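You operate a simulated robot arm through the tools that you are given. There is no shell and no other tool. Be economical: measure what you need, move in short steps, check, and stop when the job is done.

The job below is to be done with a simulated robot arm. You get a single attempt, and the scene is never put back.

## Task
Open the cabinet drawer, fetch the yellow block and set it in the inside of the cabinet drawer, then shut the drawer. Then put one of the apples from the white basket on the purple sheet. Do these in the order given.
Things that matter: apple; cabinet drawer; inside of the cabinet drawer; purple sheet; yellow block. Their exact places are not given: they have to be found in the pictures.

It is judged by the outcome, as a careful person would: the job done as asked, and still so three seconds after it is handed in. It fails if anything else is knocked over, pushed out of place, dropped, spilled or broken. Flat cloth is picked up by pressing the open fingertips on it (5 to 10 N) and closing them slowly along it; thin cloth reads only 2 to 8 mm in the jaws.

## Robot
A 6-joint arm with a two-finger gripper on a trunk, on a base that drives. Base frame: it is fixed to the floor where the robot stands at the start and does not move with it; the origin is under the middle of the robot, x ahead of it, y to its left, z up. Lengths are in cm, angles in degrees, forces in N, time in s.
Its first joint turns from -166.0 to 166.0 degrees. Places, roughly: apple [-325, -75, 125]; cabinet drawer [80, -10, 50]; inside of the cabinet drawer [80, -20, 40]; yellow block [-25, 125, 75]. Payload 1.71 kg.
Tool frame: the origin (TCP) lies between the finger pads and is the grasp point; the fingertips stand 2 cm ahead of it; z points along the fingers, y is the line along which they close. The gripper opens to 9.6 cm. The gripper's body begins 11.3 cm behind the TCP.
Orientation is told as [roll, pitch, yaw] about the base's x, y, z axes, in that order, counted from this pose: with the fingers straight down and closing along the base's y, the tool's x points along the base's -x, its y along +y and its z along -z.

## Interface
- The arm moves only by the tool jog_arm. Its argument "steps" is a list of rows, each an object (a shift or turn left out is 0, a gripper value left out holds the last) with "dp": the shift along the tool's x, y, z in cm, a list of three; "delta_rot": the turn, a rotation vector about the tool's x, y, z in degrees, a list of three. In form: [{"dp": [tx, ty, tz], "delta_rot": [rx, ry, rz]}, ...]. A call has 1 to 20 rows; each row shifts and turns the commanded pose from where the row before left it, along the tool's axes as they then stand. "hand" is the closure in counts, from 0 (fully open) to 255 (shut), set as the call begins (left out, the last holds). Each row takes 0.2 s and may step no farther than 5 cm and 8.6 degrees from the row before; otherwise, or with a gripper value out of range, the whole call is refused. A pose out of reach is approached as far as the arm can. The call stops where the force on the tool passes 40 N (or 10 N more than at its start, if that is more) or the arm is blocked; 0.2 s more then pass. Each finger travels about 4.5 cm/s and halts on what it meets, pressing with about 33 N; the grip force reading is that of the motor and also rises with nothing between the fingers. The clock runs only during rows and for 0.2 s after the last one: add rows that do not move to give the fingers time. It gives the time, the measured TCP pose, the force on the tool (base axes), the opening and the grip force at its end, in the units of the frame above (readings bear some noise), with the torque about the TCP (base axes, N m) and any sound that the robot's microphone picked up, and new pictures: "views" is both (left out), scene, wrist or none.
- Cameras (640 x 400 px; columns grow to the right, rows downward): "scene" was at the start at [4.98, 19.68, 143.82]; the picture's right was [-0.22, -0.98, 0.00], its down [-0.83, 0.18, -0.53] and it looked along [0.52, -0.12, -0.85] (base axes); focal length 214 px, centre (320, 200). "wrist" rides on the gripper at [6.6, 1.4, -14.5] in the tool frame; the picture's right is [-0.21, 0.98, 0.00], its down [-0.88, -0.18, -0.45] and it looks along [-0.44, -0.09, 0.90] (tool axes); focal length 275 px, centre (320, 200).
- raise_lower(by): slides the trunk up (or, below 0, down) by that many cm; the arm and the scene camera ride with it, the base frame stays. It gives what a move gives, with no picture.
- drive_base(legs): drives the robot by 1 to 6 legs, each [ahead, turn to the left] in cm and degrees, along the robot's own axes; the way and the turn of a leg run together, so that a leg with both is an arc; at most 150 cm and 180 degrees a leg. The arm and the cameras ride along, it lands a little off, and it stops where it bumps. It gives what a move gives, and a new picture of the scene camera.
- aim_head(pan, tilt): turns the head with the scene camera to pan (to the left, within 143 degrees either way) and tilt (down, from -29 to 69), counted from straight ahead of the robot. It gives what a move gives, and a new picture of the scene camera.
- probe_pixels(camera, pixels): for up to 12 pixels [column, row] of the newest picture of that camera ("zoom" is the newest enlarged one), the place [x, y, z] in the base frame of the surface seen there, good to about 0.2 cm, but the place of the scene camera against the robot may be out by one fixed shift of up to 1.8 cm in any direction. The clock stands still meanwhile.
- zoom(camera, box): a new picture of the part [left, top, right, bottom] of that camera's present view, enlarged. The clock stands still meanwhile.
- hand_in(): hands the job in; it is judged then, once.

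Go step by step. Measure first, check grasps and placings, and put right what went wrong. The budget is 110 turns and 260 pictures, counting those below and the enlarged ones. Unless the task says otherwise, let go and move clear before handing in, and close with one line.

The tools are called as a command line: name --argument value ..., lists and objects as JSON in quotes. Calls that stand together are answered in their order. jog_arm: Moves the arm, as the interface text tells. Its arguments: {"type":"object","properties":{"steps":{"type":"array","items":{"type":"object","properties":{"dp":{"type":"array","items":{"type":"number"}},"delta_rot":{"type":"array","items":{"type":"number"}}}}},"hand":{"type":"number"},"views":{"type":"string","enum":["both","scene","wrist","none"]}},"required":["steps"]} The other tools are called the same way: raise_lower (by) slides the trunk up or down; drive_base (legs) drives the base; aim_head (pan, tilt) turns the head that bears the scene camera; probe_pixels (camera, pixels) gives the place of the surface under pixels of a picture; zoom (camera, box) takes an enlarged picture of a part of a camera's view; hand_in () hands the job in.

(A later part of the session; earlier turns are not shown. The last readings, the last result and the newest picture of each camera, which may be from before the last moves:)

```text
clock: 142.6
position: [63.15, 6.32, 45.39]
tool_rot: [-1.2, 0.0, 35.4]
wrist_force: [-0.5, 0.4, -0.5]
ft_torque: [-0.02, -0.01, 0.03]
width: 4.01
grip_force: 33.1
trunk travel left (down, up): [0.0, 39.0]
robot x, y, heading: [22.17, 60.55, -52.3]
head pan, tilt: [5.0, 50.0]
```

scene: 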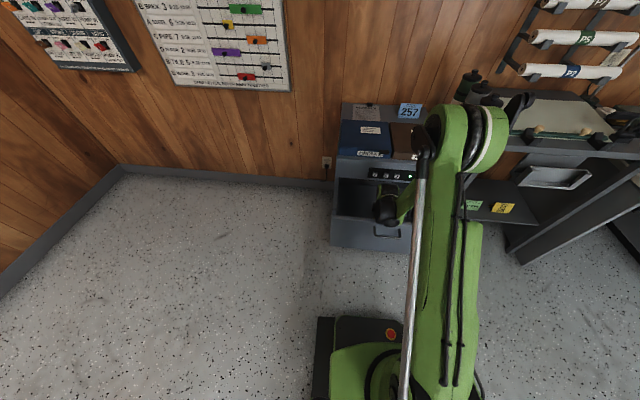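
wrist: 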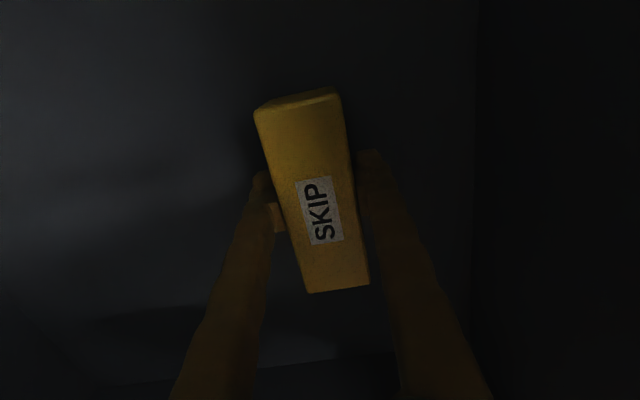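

Weight is off the fingers: it's on the floor. Open and rise.

jog_arm --steps '[{}, {}, {}]' --hand 105 --views "none"

jog_arm --steps '[{"dp": [0, 0, -2]}, {"dp": [0, 0, -4]}, {"dp": [0, 0, -5]}, {"dp": [0, 0, -5]}, {"dp": [0, 0, -5]}, {"dp": [0, 0, -5]}, {"dp": [0, 0, -5]}, {}]' --views "both"

```text
clock: 143.4
position: [62.9, 6.35, 45.55]
tool_rot: [-1.6, 0.1, 35.4]
wrist_force: [0.1, 0.0, -0.4]
ft_torque: [0.0, -0.02, -0.04]
width: 5.65
grip_force: 0.1
trunk travel left (down, up): [0.0, 39.0]
robot x, y, heading: [22.86, 60.65, -52.3]
head pan, tilt: [5.0, 50.0]
```

```text
clock: 145.2
position: [62.81, 6.61, 76.21]
tool_rot: [-1.1, 0.0, 35.4]
wrist_force: [-0.2, 0.1, -0.9]
ft_torque: [0.0, -0.01, -0.01]
width: 5.64
grip_force: 0.1
trunk travel left (down, up): [0.0, 39.0]
robot x, y, heading: [22.36, 60.82, -52.3]
head pan, tilt: [5.0, 50.0]
```

scene: 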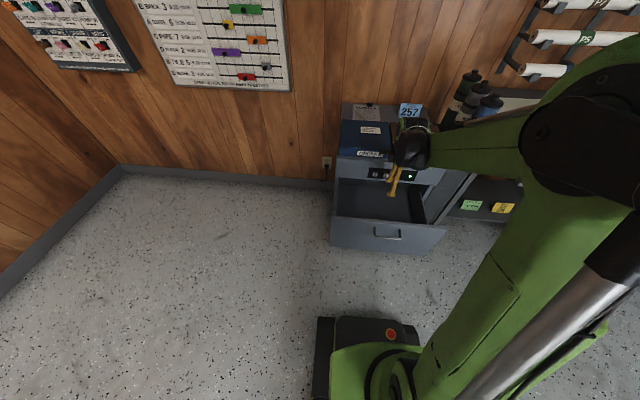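
wrist: 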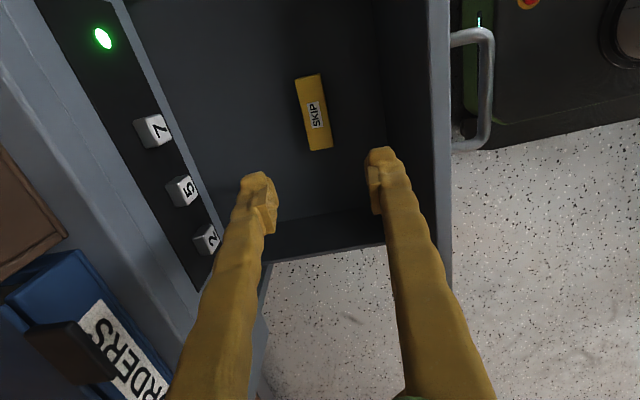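

The block lies flat in the drawer. Now grip the panel's top edge again and push it most of the way in.

jog_arm --steps '[{"delta_rot": [-1.1, 0, 0]}, {"dp": [0.3, 3.5, 0]}, {"dp": [0.3, 3.5, 0]}, {"dp": [0.3, 3.4, 0]}, {}, {"dp": [0, 0, 4]}, {}]' --hand 148 --views "wrist"

```text
clock: 146.8
position: [56.13, 14.56, 71.82]
tool_rot: [0.0, 0.0, 35.4]
wrist_force: [0.2, -0.8, 0.6]
ft_torque: [-0.02, -0.03, 0.01]
width: 4.05
grip_force: 0.1
trunk travel left (down, up): [0.0, 39.0]
robot x, y, heading: [22.64, 60.59, -52.1]
head pan, tilt: [5.0, 50.0]
```

wrist: 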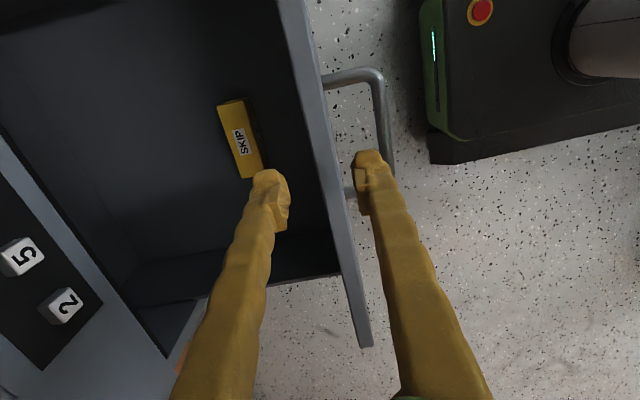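

jog_arm --steps '[{"dp": [0, 0, 3.3]}, {"dp": [0, 0, 3.4]}, {}]' --views "none"

jog_arm --steps '[{}, {}, {}, {}]' --hand 255 --views "none"

jog_arm --steps '[{"dp": [0, -0.4, 0]}, {"dp": [0, -0.8, 0]}, {"dp": [0, -1.2, 0]}, {"dp": [0, -1.3, 0]}, {"dp": [0, -1.3, 0]}, {"dp": [0, -1.3, 0]}, {"dp": [0, -1.3, 0]}, {"dp": [0, -1.3, 0]}, {"dp": [0, -1.3, 0]}, {"dp": [0, -1.3, 0]}, {"dp": [0, -1.3, 0]}, {"dp": [0, -1, 0]}, {"dp": [0, -0.5, 0]}, {}]'

```text
clock: 147.6
position: [56.39, 14.45, 65.16]
tool_rot: [0.0, 0.0, 35.3]
wrist_force: [-0.1, 0.9, 0.2]
ft_torque: [-0.03, 0.02, 0.01]
width: 4.02
grip_force: 0.0
trunk travel left (down, up): [0.0, 39.0]
robot x, y, heading: [22.67, 60.36, -52.2]
head pan, tilt: [5.0, 50.0]
```

```text
clock: 148.6
position: [56.43, 14.42, 65.13]
tool_rot: [0.2, 0.1, 35.4]
wrist_force: [1.3, -0.4, -1.7]
ft_torque: [-0.01, -0.02, 0.14]
width: 1.72
grip_force: 35.0
trunk travel left (down, up): [0.0, 39.0]
robot x, y, heading: [22.48, 60.41, -52.2]
head pan, tilt: [5.0, 50.0]
```

```text
clock: 151.6
position: [64.6, 2.76, 65.34]
tool_rot: [0.0, -0.1, 35.4]
wrist_force: [21.3, 15.2, -2.0]
ft_torque: [0.17, -0.29, 0.13]
width: 1.75
grip_force: 35.0
trunk travel left (down, up): [0.0, 39.0]
robot x, y, heading: [22.56, 60.63, -52.5]
head pan, tilt: [5.0, 50.0]
```

scene: 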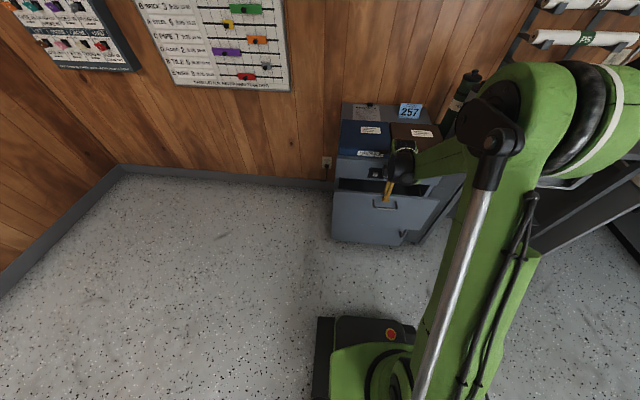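
wrist: 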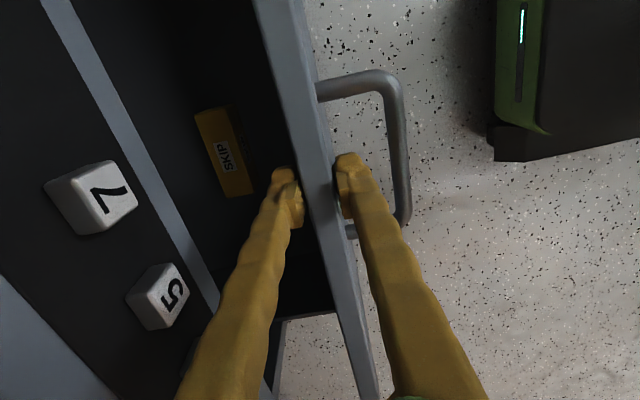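

Panel is ~7 cm from shut. Release, lift, tilt the tool 30° and then push from outside with closed fingers.

jog_arm --steps '[{}, {}, {}]' --hand 148 --views "none"

jog_arm --steps '[{"dp": [0, 0, -3]}, {"dp": [0, 0, -5]}, {"dp": [0, 0, -5]}, {"dp": [0.2, 3.65, 0]}, {"delta_rot": [7.5, 0, 0]}, {"delta_rot": [7.5, 0, 0]}, {"delta_rot": [7.5, 0, 0]}, {"delta_rot": [7.5, 0, 0]}, {}]' --views "none"

jog_arm --steps '[{}, {}, {}, {}]' --hand 255 --views "wrist"

```text
clock: 152.4
position: [64.5, 2.91, 65.43]
tool_rot: [0.1, 0.0, 35.3]
wrist_force: [0.0, 0.0, 0.4]
ft_torque: [0.02, -0.01, -0.02]
width: 4.05
grip_force: 0.0
trunk travel left (down, up): [0.0, 39.0]
robot x, y, heading: [22.62, 60.89, -52.2]
head pan, tilt: [5.0, 50.0]
```

```text
clock: 154.4
position: [62.19, 5.58, 78.35]
tool_rot: [-30.0, 0.0, 35.3]
wrist_force: [-0.2, -0.2, 0.4]
ft_torque: [-0.03, -0.02, -0.01]
width: 4.05
grip_force: 0.1
trunk travel left (down, up): [0.0, 39.0]
robot x, y, heading: [22.64, 60.7, -52.2]
head pan, tilt: [5.0, 50.0]
```

```text
clock: 155.4
position: [62.12, 5.56, 78.3]
tool_rot: [-30.0, -0.1, 35.5]
wrist_force: [0.4, 0.1, 0.4]
ft_torque: [-0.01, 0.02, 0.0]
width: 0.0
grip_force: 29.2
trunk travel left (down, up): [0.0, 39.0]
robot x, y, heading: [22.58, 60.46, -52.1]
head pan, tilt: [5.0, 50.0]
```

wrist: 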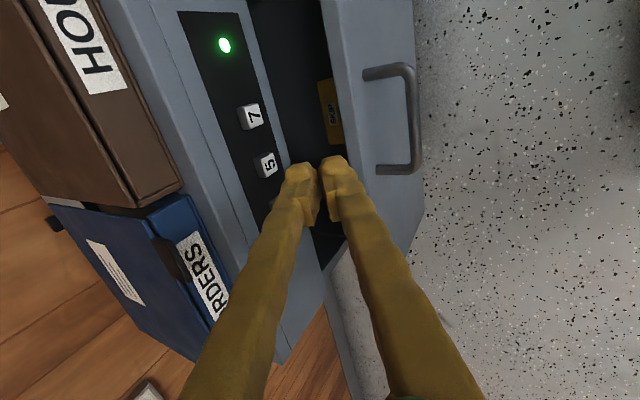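

probe_pixels --camera "wrist" --pixels '[[334, 60], [342, 100], [336, 120], [350, 130], [352, 60], [365, 75], [400, 75], [410, 130], [400, 165], [350, 150]]'

```text
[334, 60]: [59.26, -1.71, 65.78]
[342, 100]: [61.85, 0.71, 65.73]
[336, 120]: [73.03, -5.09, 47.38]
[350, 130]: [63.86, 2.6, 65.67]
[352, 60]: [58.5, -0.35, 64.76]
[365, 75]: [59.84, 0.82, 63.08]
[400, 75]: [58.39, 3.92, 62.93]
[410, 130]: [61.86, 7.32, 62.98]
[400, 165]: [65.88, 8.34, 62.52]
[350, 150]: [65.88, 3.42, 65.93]
```

jog_arm --steps '[{"dp": [0, 1.53, 2.64]}, {"dp": [0, 1.53, 2.64]}, {"dp": [0, 1.53, 2.64]}, {"dp": [0, 1.53, 2.64]}, {}, {"dp": [0, -0.5, 0.29]}]' --views "wrist"

```text
clock: 156.8
position: [62.37, 5.18, 66.05]
tool_rot: [-30.1, 0.0, 35.4]
wrist_force: [-0.3, 0.1, -0.5]
ft_torque: [0.0, 0.01, 0.0]
width: 0.0
grip_force: 29.5
trunk travel left (down, up): [0.0, 39.0]
robot x, y, heading: [22.48, 60.75, -52.3]
head pan, tilt: [5.0, 50.0]
```

wrist: 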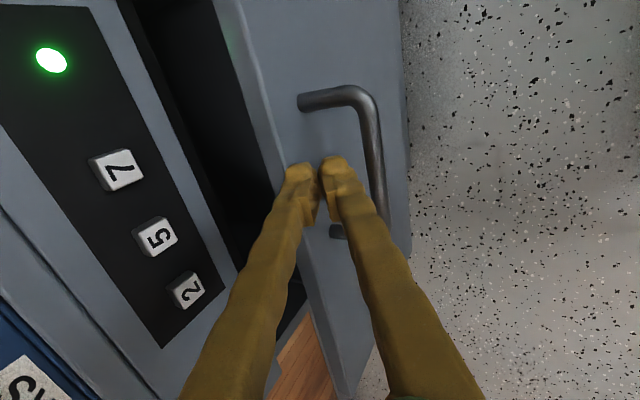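

Fingers sit outside the panel, above the bar. Push inward.

jog_arm --steps '[{"dp": [0, -0.7, 0.4]}, {"dp": [0, -0.87, 0.5]}, {"dp": [0, -0.87, 0.5]}, {"dp": [0, -0.87, 0.5]}, {"dp": [0, -0.87, 0.5]}, {"dp": [0, -0.87, 0.5]}, {"dp": [0, -0.87, 0.5]}, {"dp": [0, -0.7, 0.4]}, {"dp": [0, -0.43, 0.25]}, {}]'

```text
clock: 159.0
position: [67.26, -1.39, 66.05]
tool_rot: [-30.0, -0.1, 35.4]
wrist_force: [0.5, 0.0, 1.0]
ft_torque: [0.04, 0.0, -0.03]
width: 0.0
grip_force: 29.8
trunk travel left (down, up): [0.0, 39.0]
robot x, y, heading: [22.34, 60.75, -52.4]
head pan, tilt: [5.0, 50.0]
```

scene: 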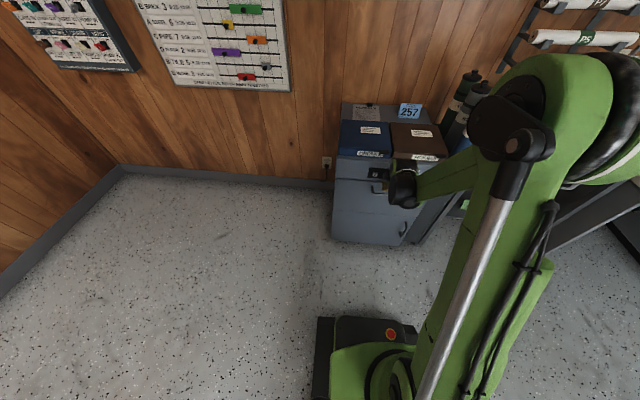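
wrist: 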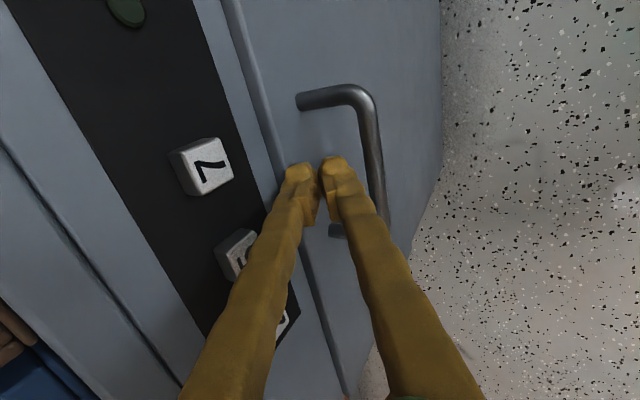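

The lamp has gone out, so it's nearly shut. Nudge until firm.

jog_arm --steps '[{"dp": [0, -0.26, 0.15]}, {"dp": [0, -0.26, 0.15]}, {"dp": [0, -0.26, 0.15]}, {}]' --views "wrist"

```text
clock: 159.6
position: [66.75, -0.78, 67.23]
tool_rot: [-30.6, 0.0, 35.4]
wrist_force: [-0.1, 0.9, -0.3]
ft_torque: [-0.03, 0.0, 0.04]
width: 0.01
grip_force: 29.9
trunk travel left (down, up): [0.0, 39.0]
robot x, y, heading: [22.62, 60.38, -52.2]
head pan, tilt: [5.0, 50.0]
stopped in row 3: the force on the tool passed its limit at 46 N (the readings are from after the stop); the commanded pose is now the measured one
```

wrist: 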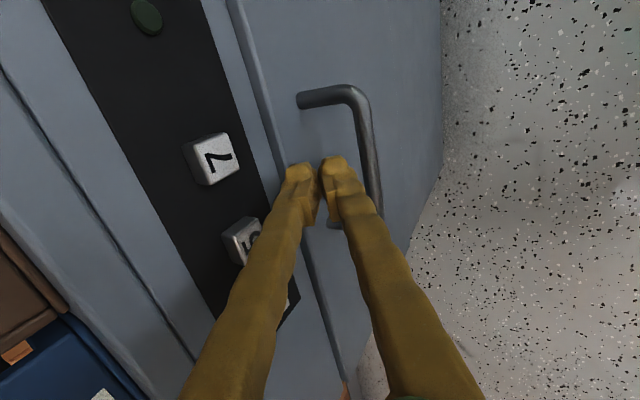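

The drawer is firmly shut. Back off and check.

jog_arm --steps '[{"dp": [0, 2, -2]}, {"dp": [0, 2, -2.5]}, {"dp": [0, 2.5, -3]}, {"dp": [0, 1, -4]}, {"dp": [0, 0, -4]}, {"delta_rot": [-7.5, 0, 0]}, {"delta_rot": [-7.5, 0, 0]}, {"delta_rot": [-7.5, 0, 0]}, {"delta_rot": [-7.5, 0, 0]}, {"dp": [0, 0, -4.5]}, {"dp": [0, 0, -4.5]}, {}]'

zoom --camera "scene" --box '[310, 80, 470, 260]'

```text
clock: 162.2
position: [58.55, 10.65, 85.9]
tool_rot: [-0.6, 0.0, 35.4]
wrist_force: [0.0, 0.1, 0.2]
ft_torque: [-0.01, -0.01, 0.01]
width: 0.0
grip_force: 29.3
trunk travel left (down, up): [0.0, 39.0]
robot x, y, heading: [22.56, 60.97, -52.4]
head pan, tilt: [5.0, 50.0]
```

scene: 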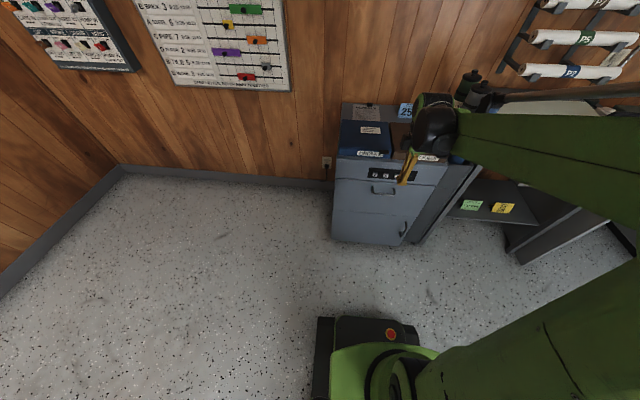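
wrist: 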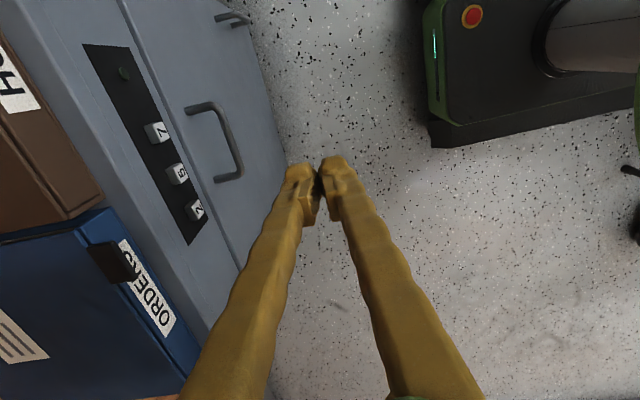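

```text
2.22 times, centred on (390, 170) of scene
```

zoom: 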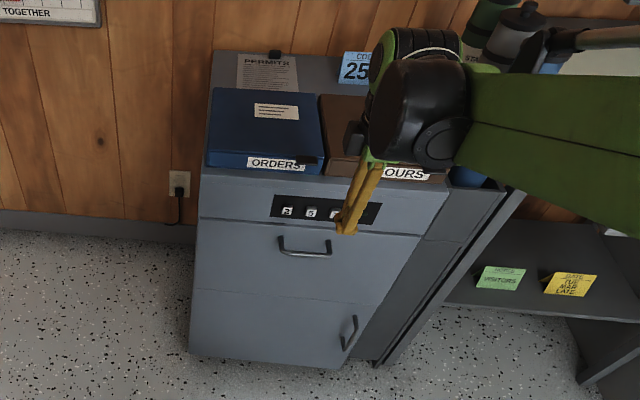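

The drawer is shut with the block inside. Next the apple: survey the route to the fridge.

raise_lower --by 25

aim_head --pan -125 --tilt 30

probe_pixels --camera "scene" --pixels '[[320, 200], [100, 200], [200, 250], [320, 300], [450, 300], [550, 300], [250, 150], [400, 150], [500, 200], [150, 300], [600, 380], [50, 100]]'

```text
clock: 164.8
position: [58.67, 10.72, 110.72]
tool_rot: [-0.4, 0.0, 35.3]
wrist_force: [0.5, 0.0, -1.2]
ft_torque: [0.04, -0.02, 0.02]
width: 0.0
grip_force: 29.3
trunk travel left (down, up): [-25.0, 14.0]
robot x, y, heading: [22.62, 61.08, -52.3]
head pan, tilt: [5.0, 50.0]
```

```text
clock: 166.9
position: [58.61, 10.65, 110.72]
tool_rot: [-0.5, 0.0, 35.4]
wrist_force: [-0.3, 1.1, 0.4]
ft_torque: [0.02, -0.01, 0.01]
width: 0.04
grip_force: 29.2
trunk travel left (down, up): [-25.0, 14.0]
robot x, y, heading: [22.41, 60.6, -52.2]
head pan, tilt: [-125.0, 30.0]
```

scene: 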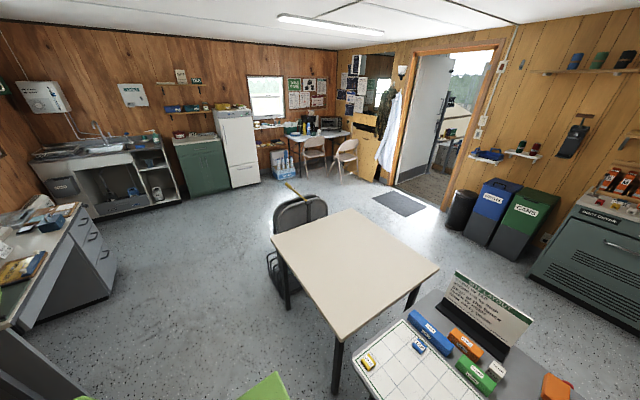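

```text
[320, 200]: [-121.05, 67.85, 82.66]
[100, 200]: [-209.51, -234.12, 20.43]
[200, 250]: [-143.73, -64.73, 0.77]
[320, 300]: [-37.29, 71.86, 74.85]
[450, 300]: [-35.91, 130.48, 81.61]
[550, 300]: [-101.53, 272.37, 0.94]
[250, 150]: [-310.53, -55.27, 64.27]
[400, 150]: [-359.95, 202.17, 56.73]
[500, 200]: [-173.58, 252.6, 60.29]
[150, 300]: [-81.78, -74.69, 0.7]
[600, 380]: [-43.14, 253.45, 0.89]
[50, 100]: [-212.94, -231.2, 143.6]
```

probe_pixels --camera "scene" --pixels '[[275, 238], [338, 338], [270, 280], [288, 185], [275, 215], [115, 268], [75, 212], [20, 330], [10, 320], [240, 185], [230, 108], [305, 165]]'

zoom --camera "scene" --box '[170, 80, 370, 200]'

```text
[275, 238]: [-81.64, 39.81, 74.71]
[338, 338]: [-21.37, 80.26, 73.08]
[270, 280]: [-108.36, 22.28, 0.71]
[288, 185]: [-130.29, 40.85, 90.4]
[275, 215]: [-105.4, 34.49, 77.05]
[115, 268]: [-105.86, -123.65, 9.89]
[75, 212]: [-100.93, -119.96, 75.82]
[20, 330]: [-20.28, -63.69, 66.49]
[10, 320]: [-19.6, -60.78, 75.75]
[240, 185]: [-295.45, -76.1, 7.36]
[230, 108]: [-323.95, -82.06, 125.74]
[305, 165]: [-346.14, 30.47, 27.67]
```

```text
3.20 times, centred on (270, 140) of scene
```

zoom: 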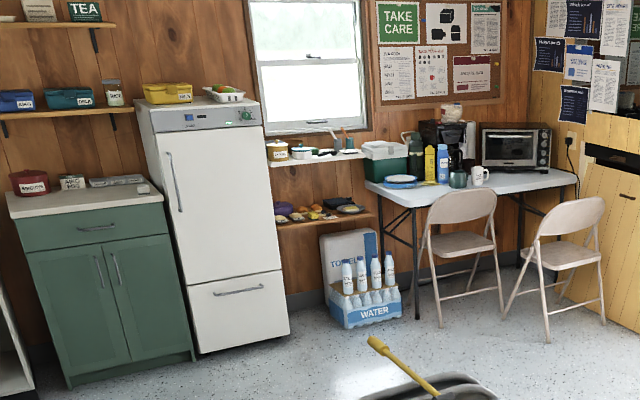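

The room is turned 36°: my lane toward the fridge runs along heading -144°, clear of table and desk by ~40+ cm. Drive it in two parts.

drive_base --legs '[[0, -91.7], [140, 0]]'

aim_head --pan 15 --tilt 30

```text
clock: 182.5
position: [-142.53, -58.04, 110.75]
tool_rot: [-0.5, 0.0, -55.8]
wrist_force: [0.1, 0.1, 1.0]
ft_torque: [-0.01, -0.01, 0.0]
width: 0.0
grip_force: 29.3
trunk travel left (down, up): [-25.0, 14.0]
robot x, y, heading: [-91.62, -22.78, -143.8]
head pan, tilt: [-125.0, 30.0]
```

scene: 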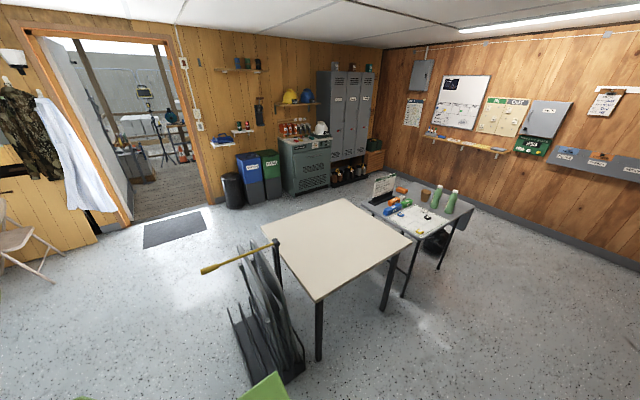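

```text
clock: 184.8
position: [-141.14, -57.01, 111.67]
tool_rot: [-1.3, -0.2, -55.9]
wrist_force: [0.1, 0.7, 0.3]
ft_torque: [0.04, 0.04, 0.0]
width: 0.0
grip_force: 29.2
trunk travel left (down, up): [-25.0, 14.0]
robot x, y, heading: [-91.6, -23.13, -143.9]
head pan, tilt: [15.0, 30.0]
```

scene: 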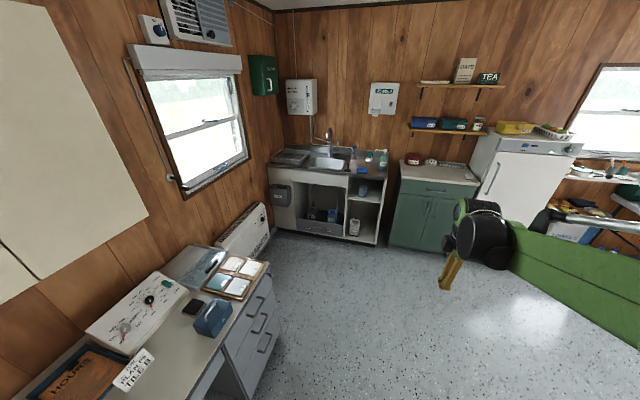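

At (-91.6,-23). Raise and retract the arm, then drive round to stand in front of the fridge.

jog_arm --steps '[{"dp": [0, 4, -2]}, {"dp": [0, 4, -2]}, {"dp": [0, 4, -2]}, {"dp": [0, 3, -2]}, {}]' --views "none"

raise_lower --by 14

drive_base --legs '[[60, 0], [0, -52], [115, 0], [0, 52]]'

aim_head --pan 10 --tilt 40

```text
clock: 186.0
position: [-128.61, -48.75, 119.24]
tool_rot: [-1.3, -0.1, -56.0]
wrist_force: [-0.5, -0.3, 0.6]
ft_torque: [0.02, -0.04, 0.01]
width: 0.0
grip_force: 29.0
trunk travel left (down, up): [-25.0, 14.0]
robot x, y, heading: [-91.72, -22.74, -143.5]
head pan, tilt: [15.0, 30.0]
```

```text
clock: 187.6
position: [-128.68, -48.52, 133.22]
tool_rot: [-1.3, -0.2, -55.8]
wrist_force: [-0.3, -0.7, -0.5]
ft_torque: [0.01, -0.01, -0.04]
width: 0.01
grip_force: 29.7
trunk travel left (down, up): [-39.0, 0.0]
robot x, y, heading: [-91.59, -23.08, -143.6]
head pan, tilt: [15.0, 30.0]
```

```text
clock: 206.8
position: [-287.36, -48.97, 133.28]
tool_rot: [-1.4, -0.1, -58.3]
wrist_force: [-0.7, -0.2, -0.4]
ft_torque: [0.02, -0.01, -0.01]
width: 0.0
grip_force: 29.8
trunk travel left (down, up): [-39.0, 0.0]
robot x, y, heading: [-249.33, -24.79, -146.1]
head pan, tilt: [15.0, 30.0]
```

scene: 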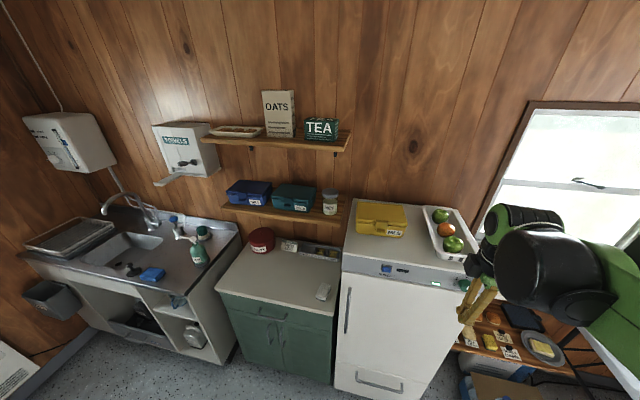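

```text
clock: 207.5
position: [-285.05, -47.57, 134.01]
tool_rot: [-2.5, 0.0, -58.4]
wrist_force: [-0.6, 0.3, 0.0]
ft_torque: [0.05, -0.04, 0.0]
width: 0.01
grip_force: 29.4
trunk travel left (down, up): [-39.0, 0.0]
robot x, y, heading: [-249.65, -25.73, -146.2]
head pan, tilt: [10.0, 40.0]
```

scene: 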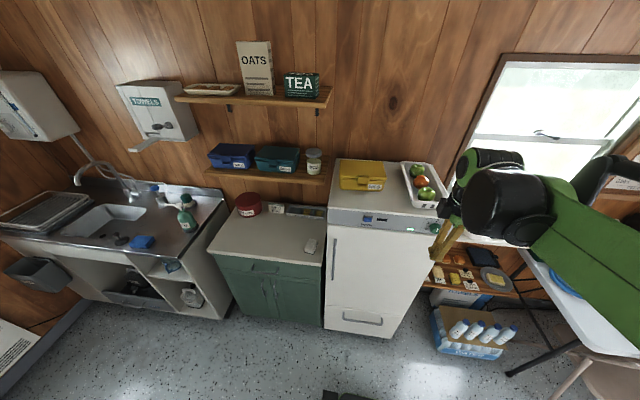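

The basket on the fridge (scene (422,185)) holds two green apples with an orange fruit between. Zoom and probe.

zoom --camera "scene" --box '[380, 145, 470, 225]'

probe_pixels --camera "scene" --pixels '[[417, 170], [427, 194], [422, 182], [410, 165], [432, 170], [415, 200], [440, 200], [425, 205], [385, 205], [400, 190]]'

```text
5.00 times, centred on (425, 185) of scene
```

zoom: 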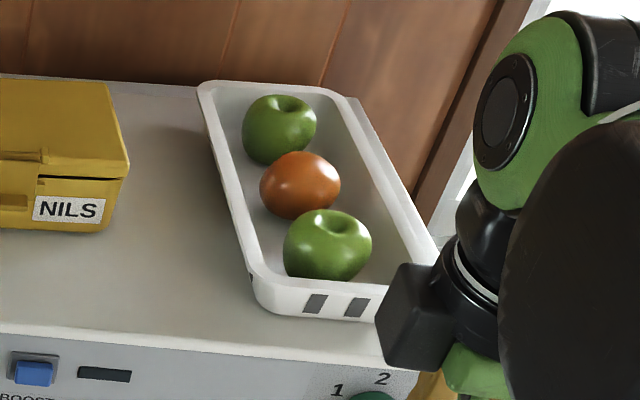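

```text
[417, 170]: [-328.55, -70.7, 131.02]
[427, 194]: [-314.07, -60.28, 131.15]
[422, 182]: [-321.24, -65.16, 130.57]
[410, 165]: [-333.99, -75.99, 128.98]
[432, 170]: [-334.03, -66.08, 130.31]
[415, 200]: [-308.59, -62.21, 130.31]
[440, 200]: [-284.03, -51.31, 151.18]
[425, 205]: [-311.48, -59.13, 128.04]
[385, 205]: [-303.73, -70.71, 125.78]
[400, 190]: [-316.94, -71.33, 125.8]
```

Front apple ≈ (-315,-61,131). Lift, square the tool, and turn it so the fingers close across the basket's width.

jog_arm --steps '[{"dp": [0, 0, -4], "delta_rot": [-2.4, 0, 0]}, {"dp": [0, 0, -5]}, {"dp": [0, 0, -5]}, {"delta_rot": [0, 0, 7.8]}, {"delta_rot": [0, 0, 7.8]}, {"delta_rot": [0, 0, 7.8]}, {"delta_rot": [0, 0, 7.8]}, {"delta_rot": [0, 0, 7.8]}, {"delta_rot": [0, 0, 7.8]}, {"delta_rot": [0, 0, 7.8]}, {"delta_rot": [0, 0, 7.8]}, {"delta_rot": [0, 0, 7.8]}, {"delta_rot": [0, 0, 7.8]}, {"delta_rot": [0, 0, 7.8]}, {}]' --hand 0

```text
clock: 210.7
position: [-284.38, -46.98, 148.24]
tool_rot: [0.1, -0.5, -144.3]
wrist_force: [0.9, 0.6, 0.0]
ft_torque: [0.0, 0.06, 0.01]
width: 9.59
grip_force: 0.1
trunk travel left (down, up): [-39.0, 0.0]
robot x, y, heading: [-249.45, -24.85, -146.0]
head pan, tilt: [10.0, 40.0]
```

scene: 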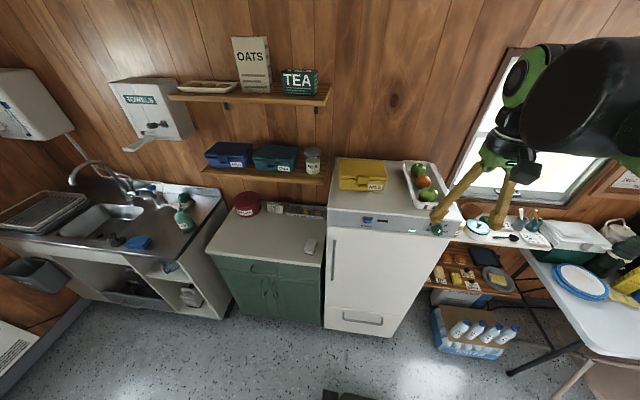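
wrist: 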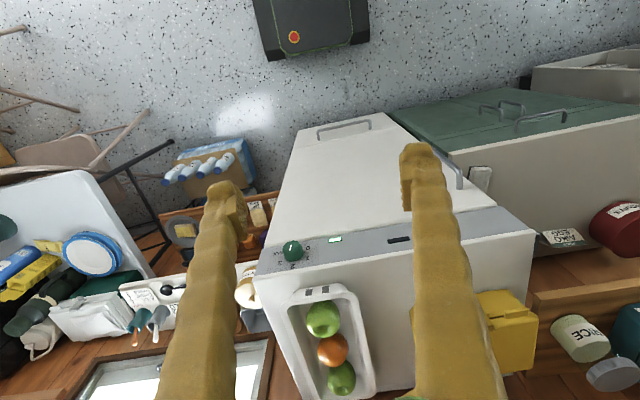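

probe_pixels --camera "wrist" --pixels '[[323, 318], [310, 318], [337, 318], [323, 305], [324, 333], [332, 350], [290, 310], [357, 300], [320, 290], [300, 325], [349, 325], [320, 298]]'

zoom --camera "wrist" --box '[260, 270, 400, 400]'

```text
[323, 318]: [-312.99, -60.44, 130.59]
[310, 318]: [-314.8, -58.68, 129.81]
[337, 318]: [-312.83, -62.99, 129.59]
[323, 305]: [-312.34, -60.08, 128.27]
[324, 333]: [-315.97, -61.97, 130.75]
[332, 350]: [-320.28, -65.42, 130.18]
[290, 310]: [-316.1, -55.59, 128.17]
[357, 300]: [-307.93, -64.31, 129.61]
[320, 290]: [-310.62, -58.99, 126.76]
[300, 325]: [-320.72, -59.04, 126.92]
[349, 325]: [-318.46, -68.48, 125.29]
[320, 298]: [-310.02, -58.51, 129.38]
```

```text
3.08 times, centred on (330, 335) of wrist
```

zoom: 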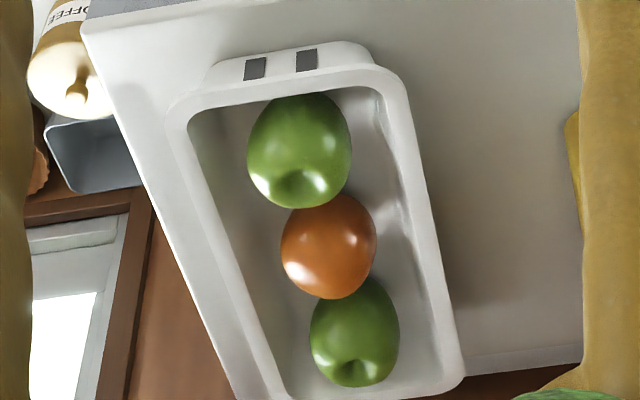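

Move above the front apple for a close look.

jog_arm --steps '[{"dp": [-4.1, -0.8, 0]}, {"dp": [-4.1, -0.8, 0]}, {"dp": [-4.1, -0.8, 0]}, {"dp": [-4.1, -0.8, 0]}, {"dp": [-4.1, -0.8, 0]}, {"dp": [-4.1, -0.8, 0]}, {"dp": [-4.1, -0.8, 0]}, {"dp": [-3.9, -0.6, 0], "delta_rot": [0, 0, 0]}, {}, {}]' --hand 40 --views "wrist"

zoom --camera "wrist" --box '[240, 60, 400, 200]'

```text
clock: 212.9
position: [-316.17, -62.17, 147.62]
tool_rot: [0.1, 0.4, -144.2]
wrist_force: [1.1, 1.2, 1.0]
ft_torque: [-0.07, 0.06, 0.02]
width: 8.09
grip_force: 0.1
trunk travel left (down, up): [-39.0, 0.0]
robot x, y, heading: [-249.09, -25.04, -146.0]
head pan, tilt: [10.0, 40.0]
```

wrist: 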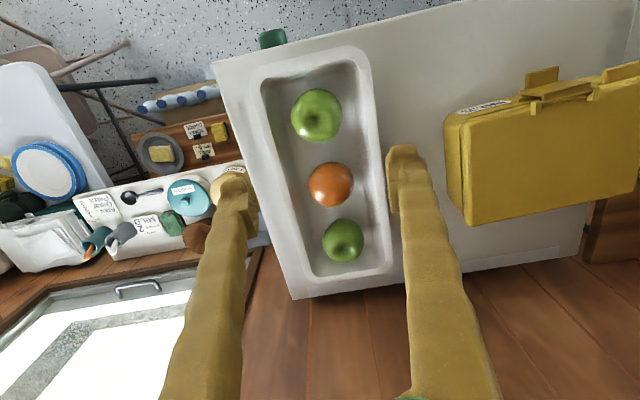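

```text
2.86 times, centred on (320, 130) of wrist
```

zoom: 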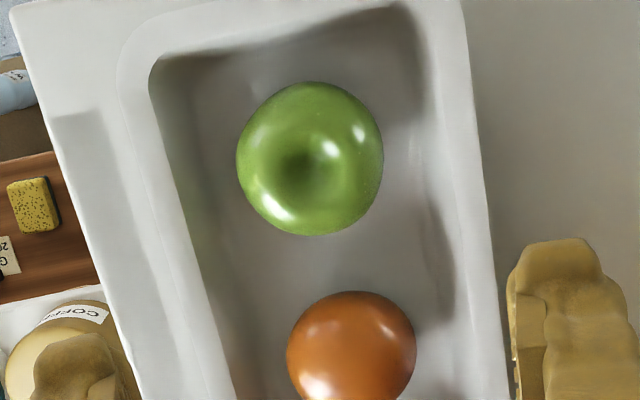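

probe_pixels --camera "zoom" --pixels '[[310, 160], [242, 160], [378, 160], [310, 90], [310, 230], [190, 160], [430, 160], [165, 150], [455, 140], [330, 260], [310, 60], [350, 350]]'

```text
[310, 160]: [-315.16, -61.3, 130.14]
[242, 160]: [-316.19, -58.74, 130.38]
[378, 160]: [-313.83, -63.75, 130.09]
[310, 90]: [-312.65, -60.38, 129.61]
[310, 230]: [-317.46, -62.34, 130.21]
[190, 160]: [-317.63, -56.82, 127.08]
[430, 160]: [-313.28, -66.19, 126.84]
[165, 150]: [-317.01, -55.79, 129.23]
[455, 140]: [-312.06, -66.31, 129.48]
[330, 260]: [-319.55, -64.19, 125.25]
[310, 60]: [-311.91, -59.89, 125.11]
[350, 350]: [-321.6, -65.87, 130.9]
```

Apple centre ≈ (-315.1,-61.3), ~6 cm wide, floor z 125.2. Narrow the opening to ~7.2, align, and descend.

jog_arm --steps '[{"dp": [1.38, -0.08, 0]}, {"dp": [0, 0, 4]}, {"dp": [0, 0, 4]}, {"dp": [0, 0, 3]}, {}]' --hand 64 --views "wrist"

```text
clock: 214.1
position: [-314.26, -60.73, 136.82]
tool_rot: [0.1, 0.1, -144.2]
wrist_force: [1.2, 0.1, 1.1]
ft_torque: [-0.05, 0.12, -0.02]
width: 7.2
grip_force: 0.1
trunk travel left (down, up): [-39.0, 0.0]
robot x, y, heading: [-249.02, -24.94, -145.8]
head pan, tilt: [10.0, 40.0]
```

wrist: 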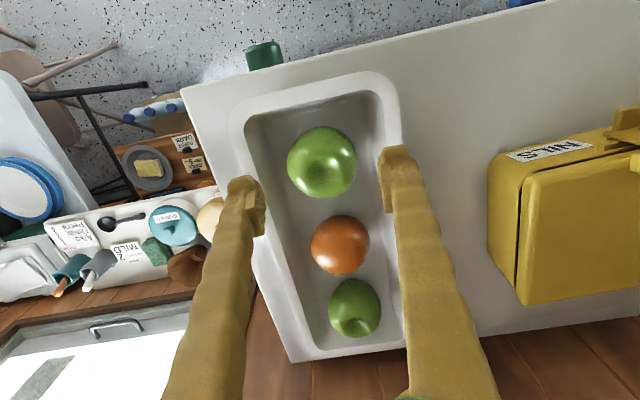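

jog_arm --steps '[{"dp": [-1.0, 0, 0]}, {"dp": [0, 0, 3]}, {"dp": [0, 0, 3]}, {"dp": [0, 0, 2]}, {}]' --views "wrist"

```text
clock: 215.3
position: [-315.47, -61.77, 128.64]
tool_rot: [0.2, 0.1, -144.2]
wrist_force: [-0.6, -1.0, 0.6]
ft_torque: [-0.02, -0.03, -0.01]
width: 6.82
grip_force: 0.0
trunk travel left (down, up): [-39.0, 0.0]
robot x, y, heading: [-249.33, -25.43, -146.0]
head pan, tilt: [10.0, 40.0]
```

wrist: 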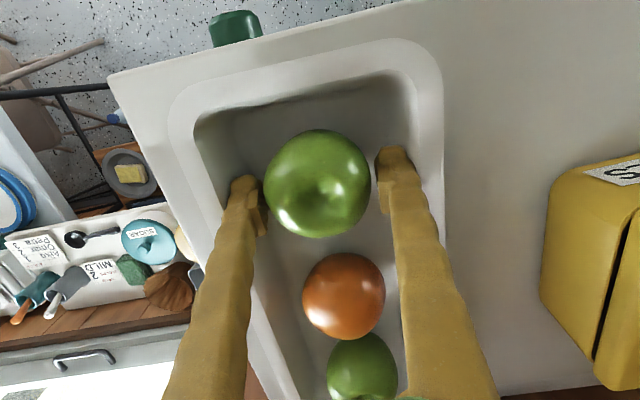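

The fingers straddle the apple. Close, then lift slowly.

jog_arm --steps '[{"dp": [0.4, 0, 0]}, {}]' --views "none"

jog_arm --steps '[{}, {}, {}, {}]' --hand 255 --views "none"

jog_arm --steps '[{"dp": [0, 0, -0.2]}, {"dp": [0, 0, -0.3]}, {"dp": [0, 0, -0.4]}, {"dp": [0, 0, -0.5]}, {"dp": [0, 0, -0.6]}, {"dp": [0, 0, -0.5]}, {}]' --views "wrist"

```text
clock: 215.9
position: [-315.05, -61.35, 128.68]
tool_rot: [0.1, 0.2, -144.2]
wrist_force: [1.7, 0.8, 2.4]
ft_torque: [0.02, 0.01, -0.01]
width: 6.86
grip_force: 0.0
trunk travel left (down, up): [-39.0, 0.0]
robot x, y, heading: [-249.37, -24.9, -145.9]
head pan, tilt: [10.0, 40.0]
```

```text
clock: 216.9
position: [-315.07, -61.53, 128.71]
tool_rot: [0.0, 0.3, -144.2]
wrist_force: [-0.7, -0.3, 0.6]
ft_torque: [0.01, 0.02, -0.02]
width: 5.95
grip_force: 32.9
trunk travel left (down, up): [-39.0, 0.0]
robot x, y, heading: [-249.57, -25.34, -146.1]
head pan, tilt: [10.0, 40.0]
```

```text
clock: 218.5
position: [-315.22, -61.36, 131.19]
tool_rot: [0.2, 0.2, -144.2]
wrist_force: [0.6, -0.1, -1.2]
ft_torque: [0.01, 0.05, 0.02]
width: 5.91
grip_force: 33.4
trunk travel left (down, up): [-39.0, 0.0]
robot x, y, heading: [-248.95, -24.98, -146.2]
head pan, tilt: [10.0, 40.0]
```

wrist: 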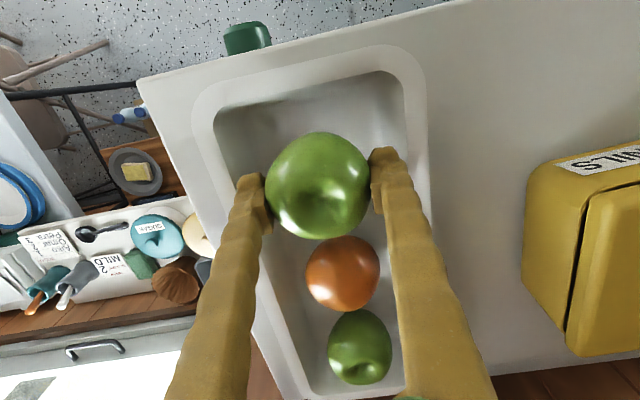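

The apple is up and held (width 5.9), the basket unmoved. Lift further and draw it toward me.

jog_arm --steps '[{"dp": [0, 0, -0.6]}, {"dp": [0, 0, -1]}, {"dp": [0, 0, -1.4]}, {"dp": [0, 0, -1.5]}, {"dp": [0, 0, -1.5]}, {"dp": [0, 0, -1.5]}, {"dp": [0.6, 0, -1.5]}, {"dp": [1.2, 0, -1.3]}, {"dp": [1.8, 0, -0.6]}, {"dp": [2.2, 0, 0]}, {"dp": [2.4, 0, 0]}, {"dp": [2.4, 0, 0]}, {"dp": [2.4, 0, 0]}, {"dp": [2.4, 0, 0]}, {"dp": [2.4, 0, 0]}, {"dp": [2.4, 0, 0]}, {"dp": [2.4, 0, 0]}, {"dp": [2.4, 0, 0]}, {"dp": [1.6, 0, 0]}, {"dp": [0.8, 0, 0]}]' --views "wrist"

```text
clock: 222.7
position: [-292.93, -45.38, 142.15]
tool_rot: [0.1, 0.1, -144.2]
wrist_force: [-0.2, -0.8, -2.3]
ft_torque: [0.0, 0.03, -0.01]
width: 5.96
grip_force: 32.9
trunk travel left (down, up): [-39.0, 0.0]
robot x, y, heading: [-249.44, -25.13, -145.9]
head pan, tilt: [10.0, 40.0]
```

wrist: 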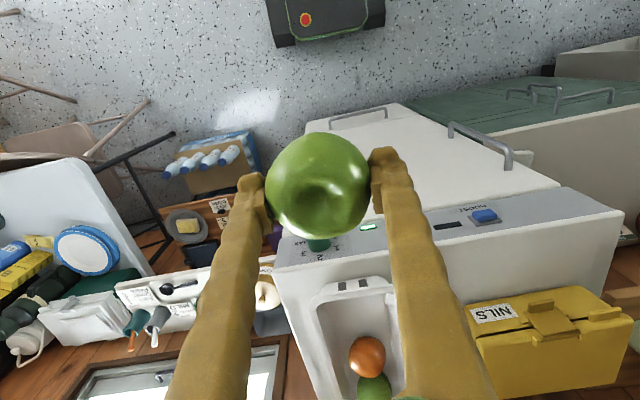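

Secure. Now retrace my path backwards to the desk where the purple sheet lies in a tray.

drive_base --legs '[[0, -50], [-115, 0], [0, 50]]'

drive_base --legs '[[-60, 0], [0, 91]]'

aim_head --pan 0 --tilt 45

```text
clock: 237.3
position: [-185.55, -76.78, 142.29]
tool_rot: [0.1, 0.2, -145.3]
wrist_force: [-0.3, 0.7, -1.8]
ft_torque: [-0.05, 0.0, -0.02]
width: 5.92
grip_force: 33.1
trunk travel left (down, up): [-39.0, 0.0]
robot x, y, heading: [-141.29, -57.12, -147.3]
head pan, tilt: [10.0, 40.0]
```

scene: 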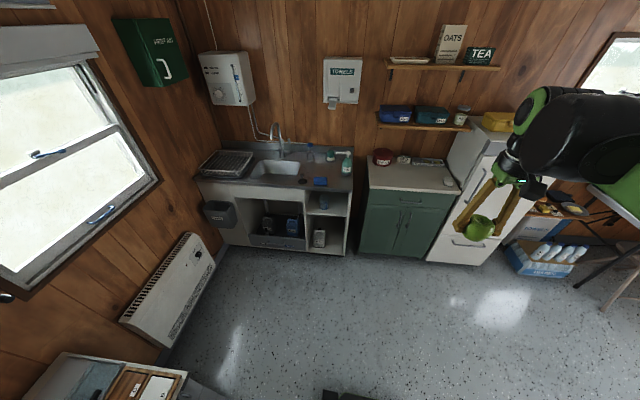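

```text
clock: 247.8
position: [-71.02, -66.43, 142.78]
tool_rot: [0.1, -0.6, -53.7]
wrist_force: [0.1, 0.2, -1.3]
ft_torque: [-0.04, 0.01, 0.02]
width: 5.9
grip_force: 32.6
trunk travel left (down, up): [-39.0, 0.0]
robot x, y, heading: [-90.75, -24.68, -55.3]
head pan, tilt: [10.0, 40.0]
```

scene: 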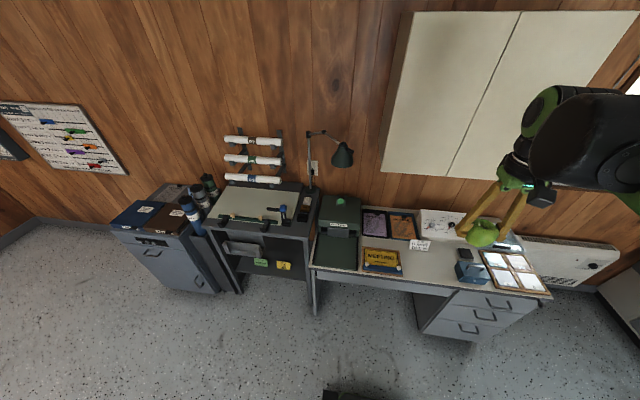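

```text
clock: 248.5
position: [-72.68, -64.22, 143.63]
tool_rot: [0.0, -1.6, -53.6]
wrist_force: [0.4, 0.3, -1.6]
ft_torque: [0.02, 0.02, 0.0]
width: 5.88
grip_force: 32.7
trunk travel left (down, up): [-39.0, 0.0]
robot x, y, heading: [-91.09, -24.84, -55.3]
head pan, tilt: [0.0, 45.0]
```

scene: 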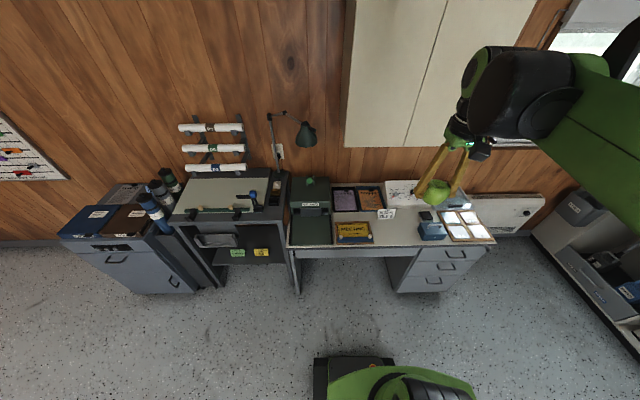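

The purple sheet lies in a tray at scene (344,199), beside the sign press. Zoom and probe it and its surroundings.

zoom --camera "scene" --box '[270, 100, 440, 260]'

probe_pixels --camera "scene" --pixels '[[344, 199], [335, 192], [353, 192], [336, 208], [355, 208], [307, 132], [350, 130], [310, 182], [385, 213], [350, 185], [325, 205], [345, 145]]'

```text
2.50 times, centred on (355, 180) of scene
```

zoom: 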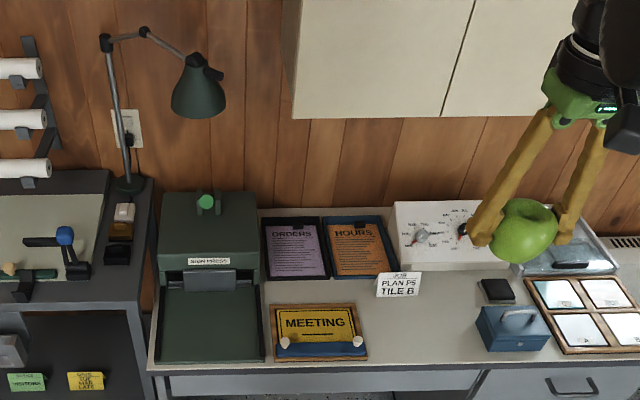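

```text
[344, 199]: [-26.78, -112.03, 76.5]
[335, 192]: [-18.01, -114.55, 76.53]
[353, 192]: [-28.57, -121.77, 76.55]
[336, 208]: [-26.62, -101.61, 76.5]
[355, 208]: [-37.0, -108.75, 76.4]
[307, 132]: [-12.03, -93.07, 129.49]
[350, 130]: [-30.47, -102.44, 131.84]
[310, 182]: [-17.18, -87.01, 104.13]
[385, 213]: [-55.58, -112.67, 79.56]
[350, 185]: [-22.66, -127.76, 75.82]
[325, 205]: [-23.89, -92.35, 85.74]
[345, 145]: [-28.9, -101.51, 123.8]
```

The purple ORDERS sheet spans roughly 12×17 cm around (-26.5,-111.5,75.6), slightly beneath a wall cupboard (bottom z≈124). Check how tall my wrist is above the TCP.

probe_pixels --camera "scene" --pixels '[[510, 55], [520, 100], [480, 70], [500, 48], [560, 60], [455, 125], [480, 155], [432, 190], [600, 100], [545, 120], [400, 145], [520, 150]]'

```text
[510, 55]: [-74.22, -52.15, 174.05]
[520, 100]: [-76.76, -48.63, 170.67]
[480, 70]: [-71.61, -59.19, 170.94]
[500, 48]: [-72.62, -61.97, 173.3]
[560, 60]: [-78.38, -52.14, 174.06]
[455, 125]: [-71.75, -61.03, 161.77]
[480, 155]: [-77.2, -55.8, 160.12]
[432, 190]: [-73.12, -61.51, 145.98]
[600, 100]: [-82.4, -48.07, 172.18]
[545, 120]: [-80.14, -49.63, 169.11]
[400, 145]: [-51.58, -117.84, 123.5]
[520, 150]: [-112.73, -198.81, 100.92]
```

The wrist top is ~30 cm above the TCP, so a vertical tool fits under the cupboard if I come down in front first. Drive 22 cm closer and lower the trunk.

drive_base --legs '[[22, 0]]'

raise_lower --by -25

jog_arm --steps '[{"delta_rot": [0, 0, 0]}]'

```text
clock: 250.6
position: [-60.86, -81.07, 144.02]
tool_rot: [0.0, -2.1, -53.6]
wrist_force: [0.0, -1.4, -2.4]
ft_torque: [0.14, 0.12, 0.03]
width: 5.9
grip_force: 33.3
trunk travel left (down, up): [-39.0, 0.0]
robot x, y, heading: [-78.48, -43.1, -55.3]
head pan, tilt: [0.0, 45.0]
```

scene: 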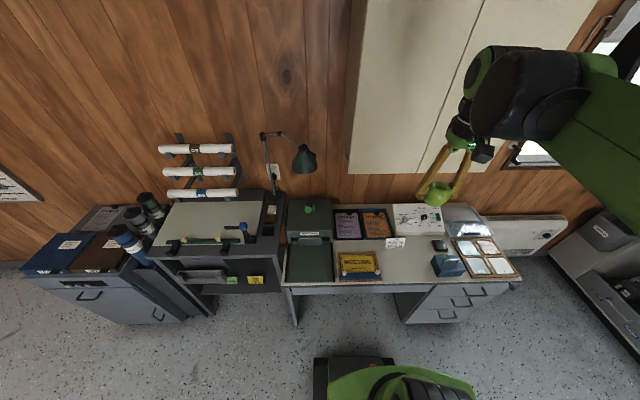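

```text
clock: 253.2
position: [-60.63, -81.4, 118.85]
tool_rot: [-0.1, -2.1, -53.6]
wrist_force: [1.1, 0.2, -1.9]
ft_torque: [-0.02, 0.0, -0.01]
width: 5.91
grip_force: 32.9
trunk travel left (down, up): [-14.0, 25.0]
robot x, y, heading: [-78.65, -42.91, -55.1]
head pan, tilt: [0.0, 45.0]
```

```text
clock: 253.6
position: [-59.43, -83.3, 118.11]
tool_rot: [0.0, -1.1, -53.6]
wrist_force: [-0.2, -0.3, -1.3]
ft_torque: [-0.04, 0.03, -0.03]
width: 5.91
grip_force: 33.7
trunk travel left (down, up): [-14.0, 25.0]
robot x, y, heading: [-78.56, -42.81, -55.4]
head pan, tilt: [0.0, 45.0]
```

scene: 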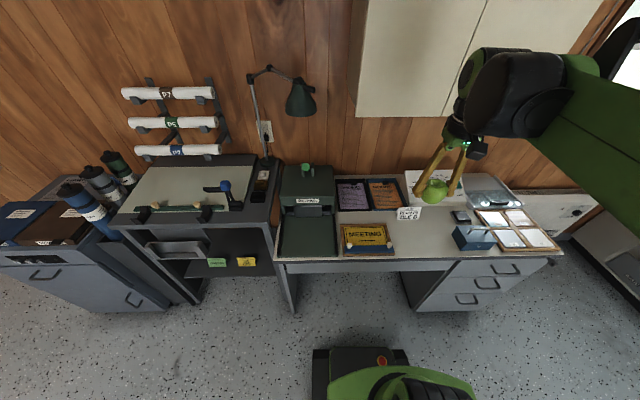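
wrist: 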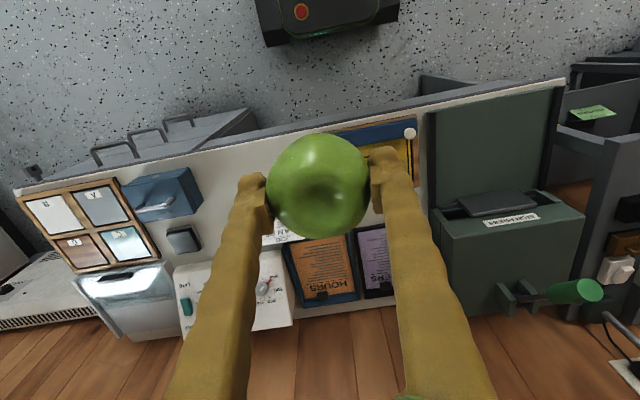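

Purple sheet visible in the wrist view at (373,262). Probe it plus knobs, tray edges and press.

probe_pixels --camera "wrist" --pixels '[[368, 245], [375, 280], [364, 232], [384, 288], [355, 250], [386, 232], [410, 132], [380, 130], [575, 290], [440, 205], [375, 230], [290, 225]]'

zoom --camera "wrist" --box '[250, 190, 450, 330]'

```text
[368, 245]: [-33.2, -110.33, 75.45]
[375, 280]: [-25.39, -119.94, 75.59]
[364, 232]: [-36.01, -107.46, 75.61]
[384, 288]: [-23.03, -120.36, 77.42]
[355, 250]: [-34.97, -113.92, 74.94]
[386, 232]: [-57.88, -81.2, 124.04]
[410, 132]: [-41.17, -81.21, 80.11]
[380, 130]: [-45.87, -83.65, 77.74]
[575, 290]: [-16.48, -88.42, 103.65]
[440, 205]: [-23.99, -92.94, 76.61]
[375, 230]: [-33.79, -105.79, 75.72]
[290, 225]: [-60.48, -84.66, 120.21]
```

```text
2.86 times, centred on (350, 260) of wrist
```

zoom: 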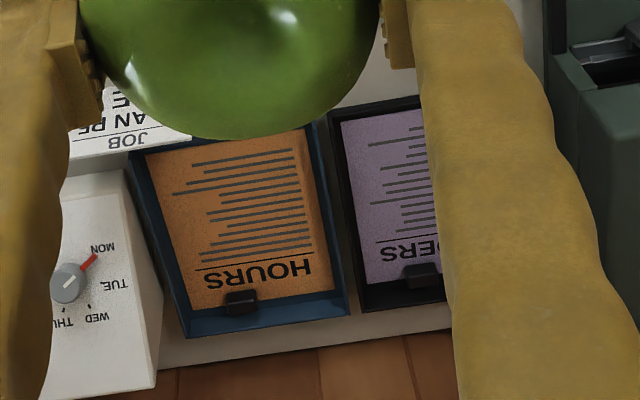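

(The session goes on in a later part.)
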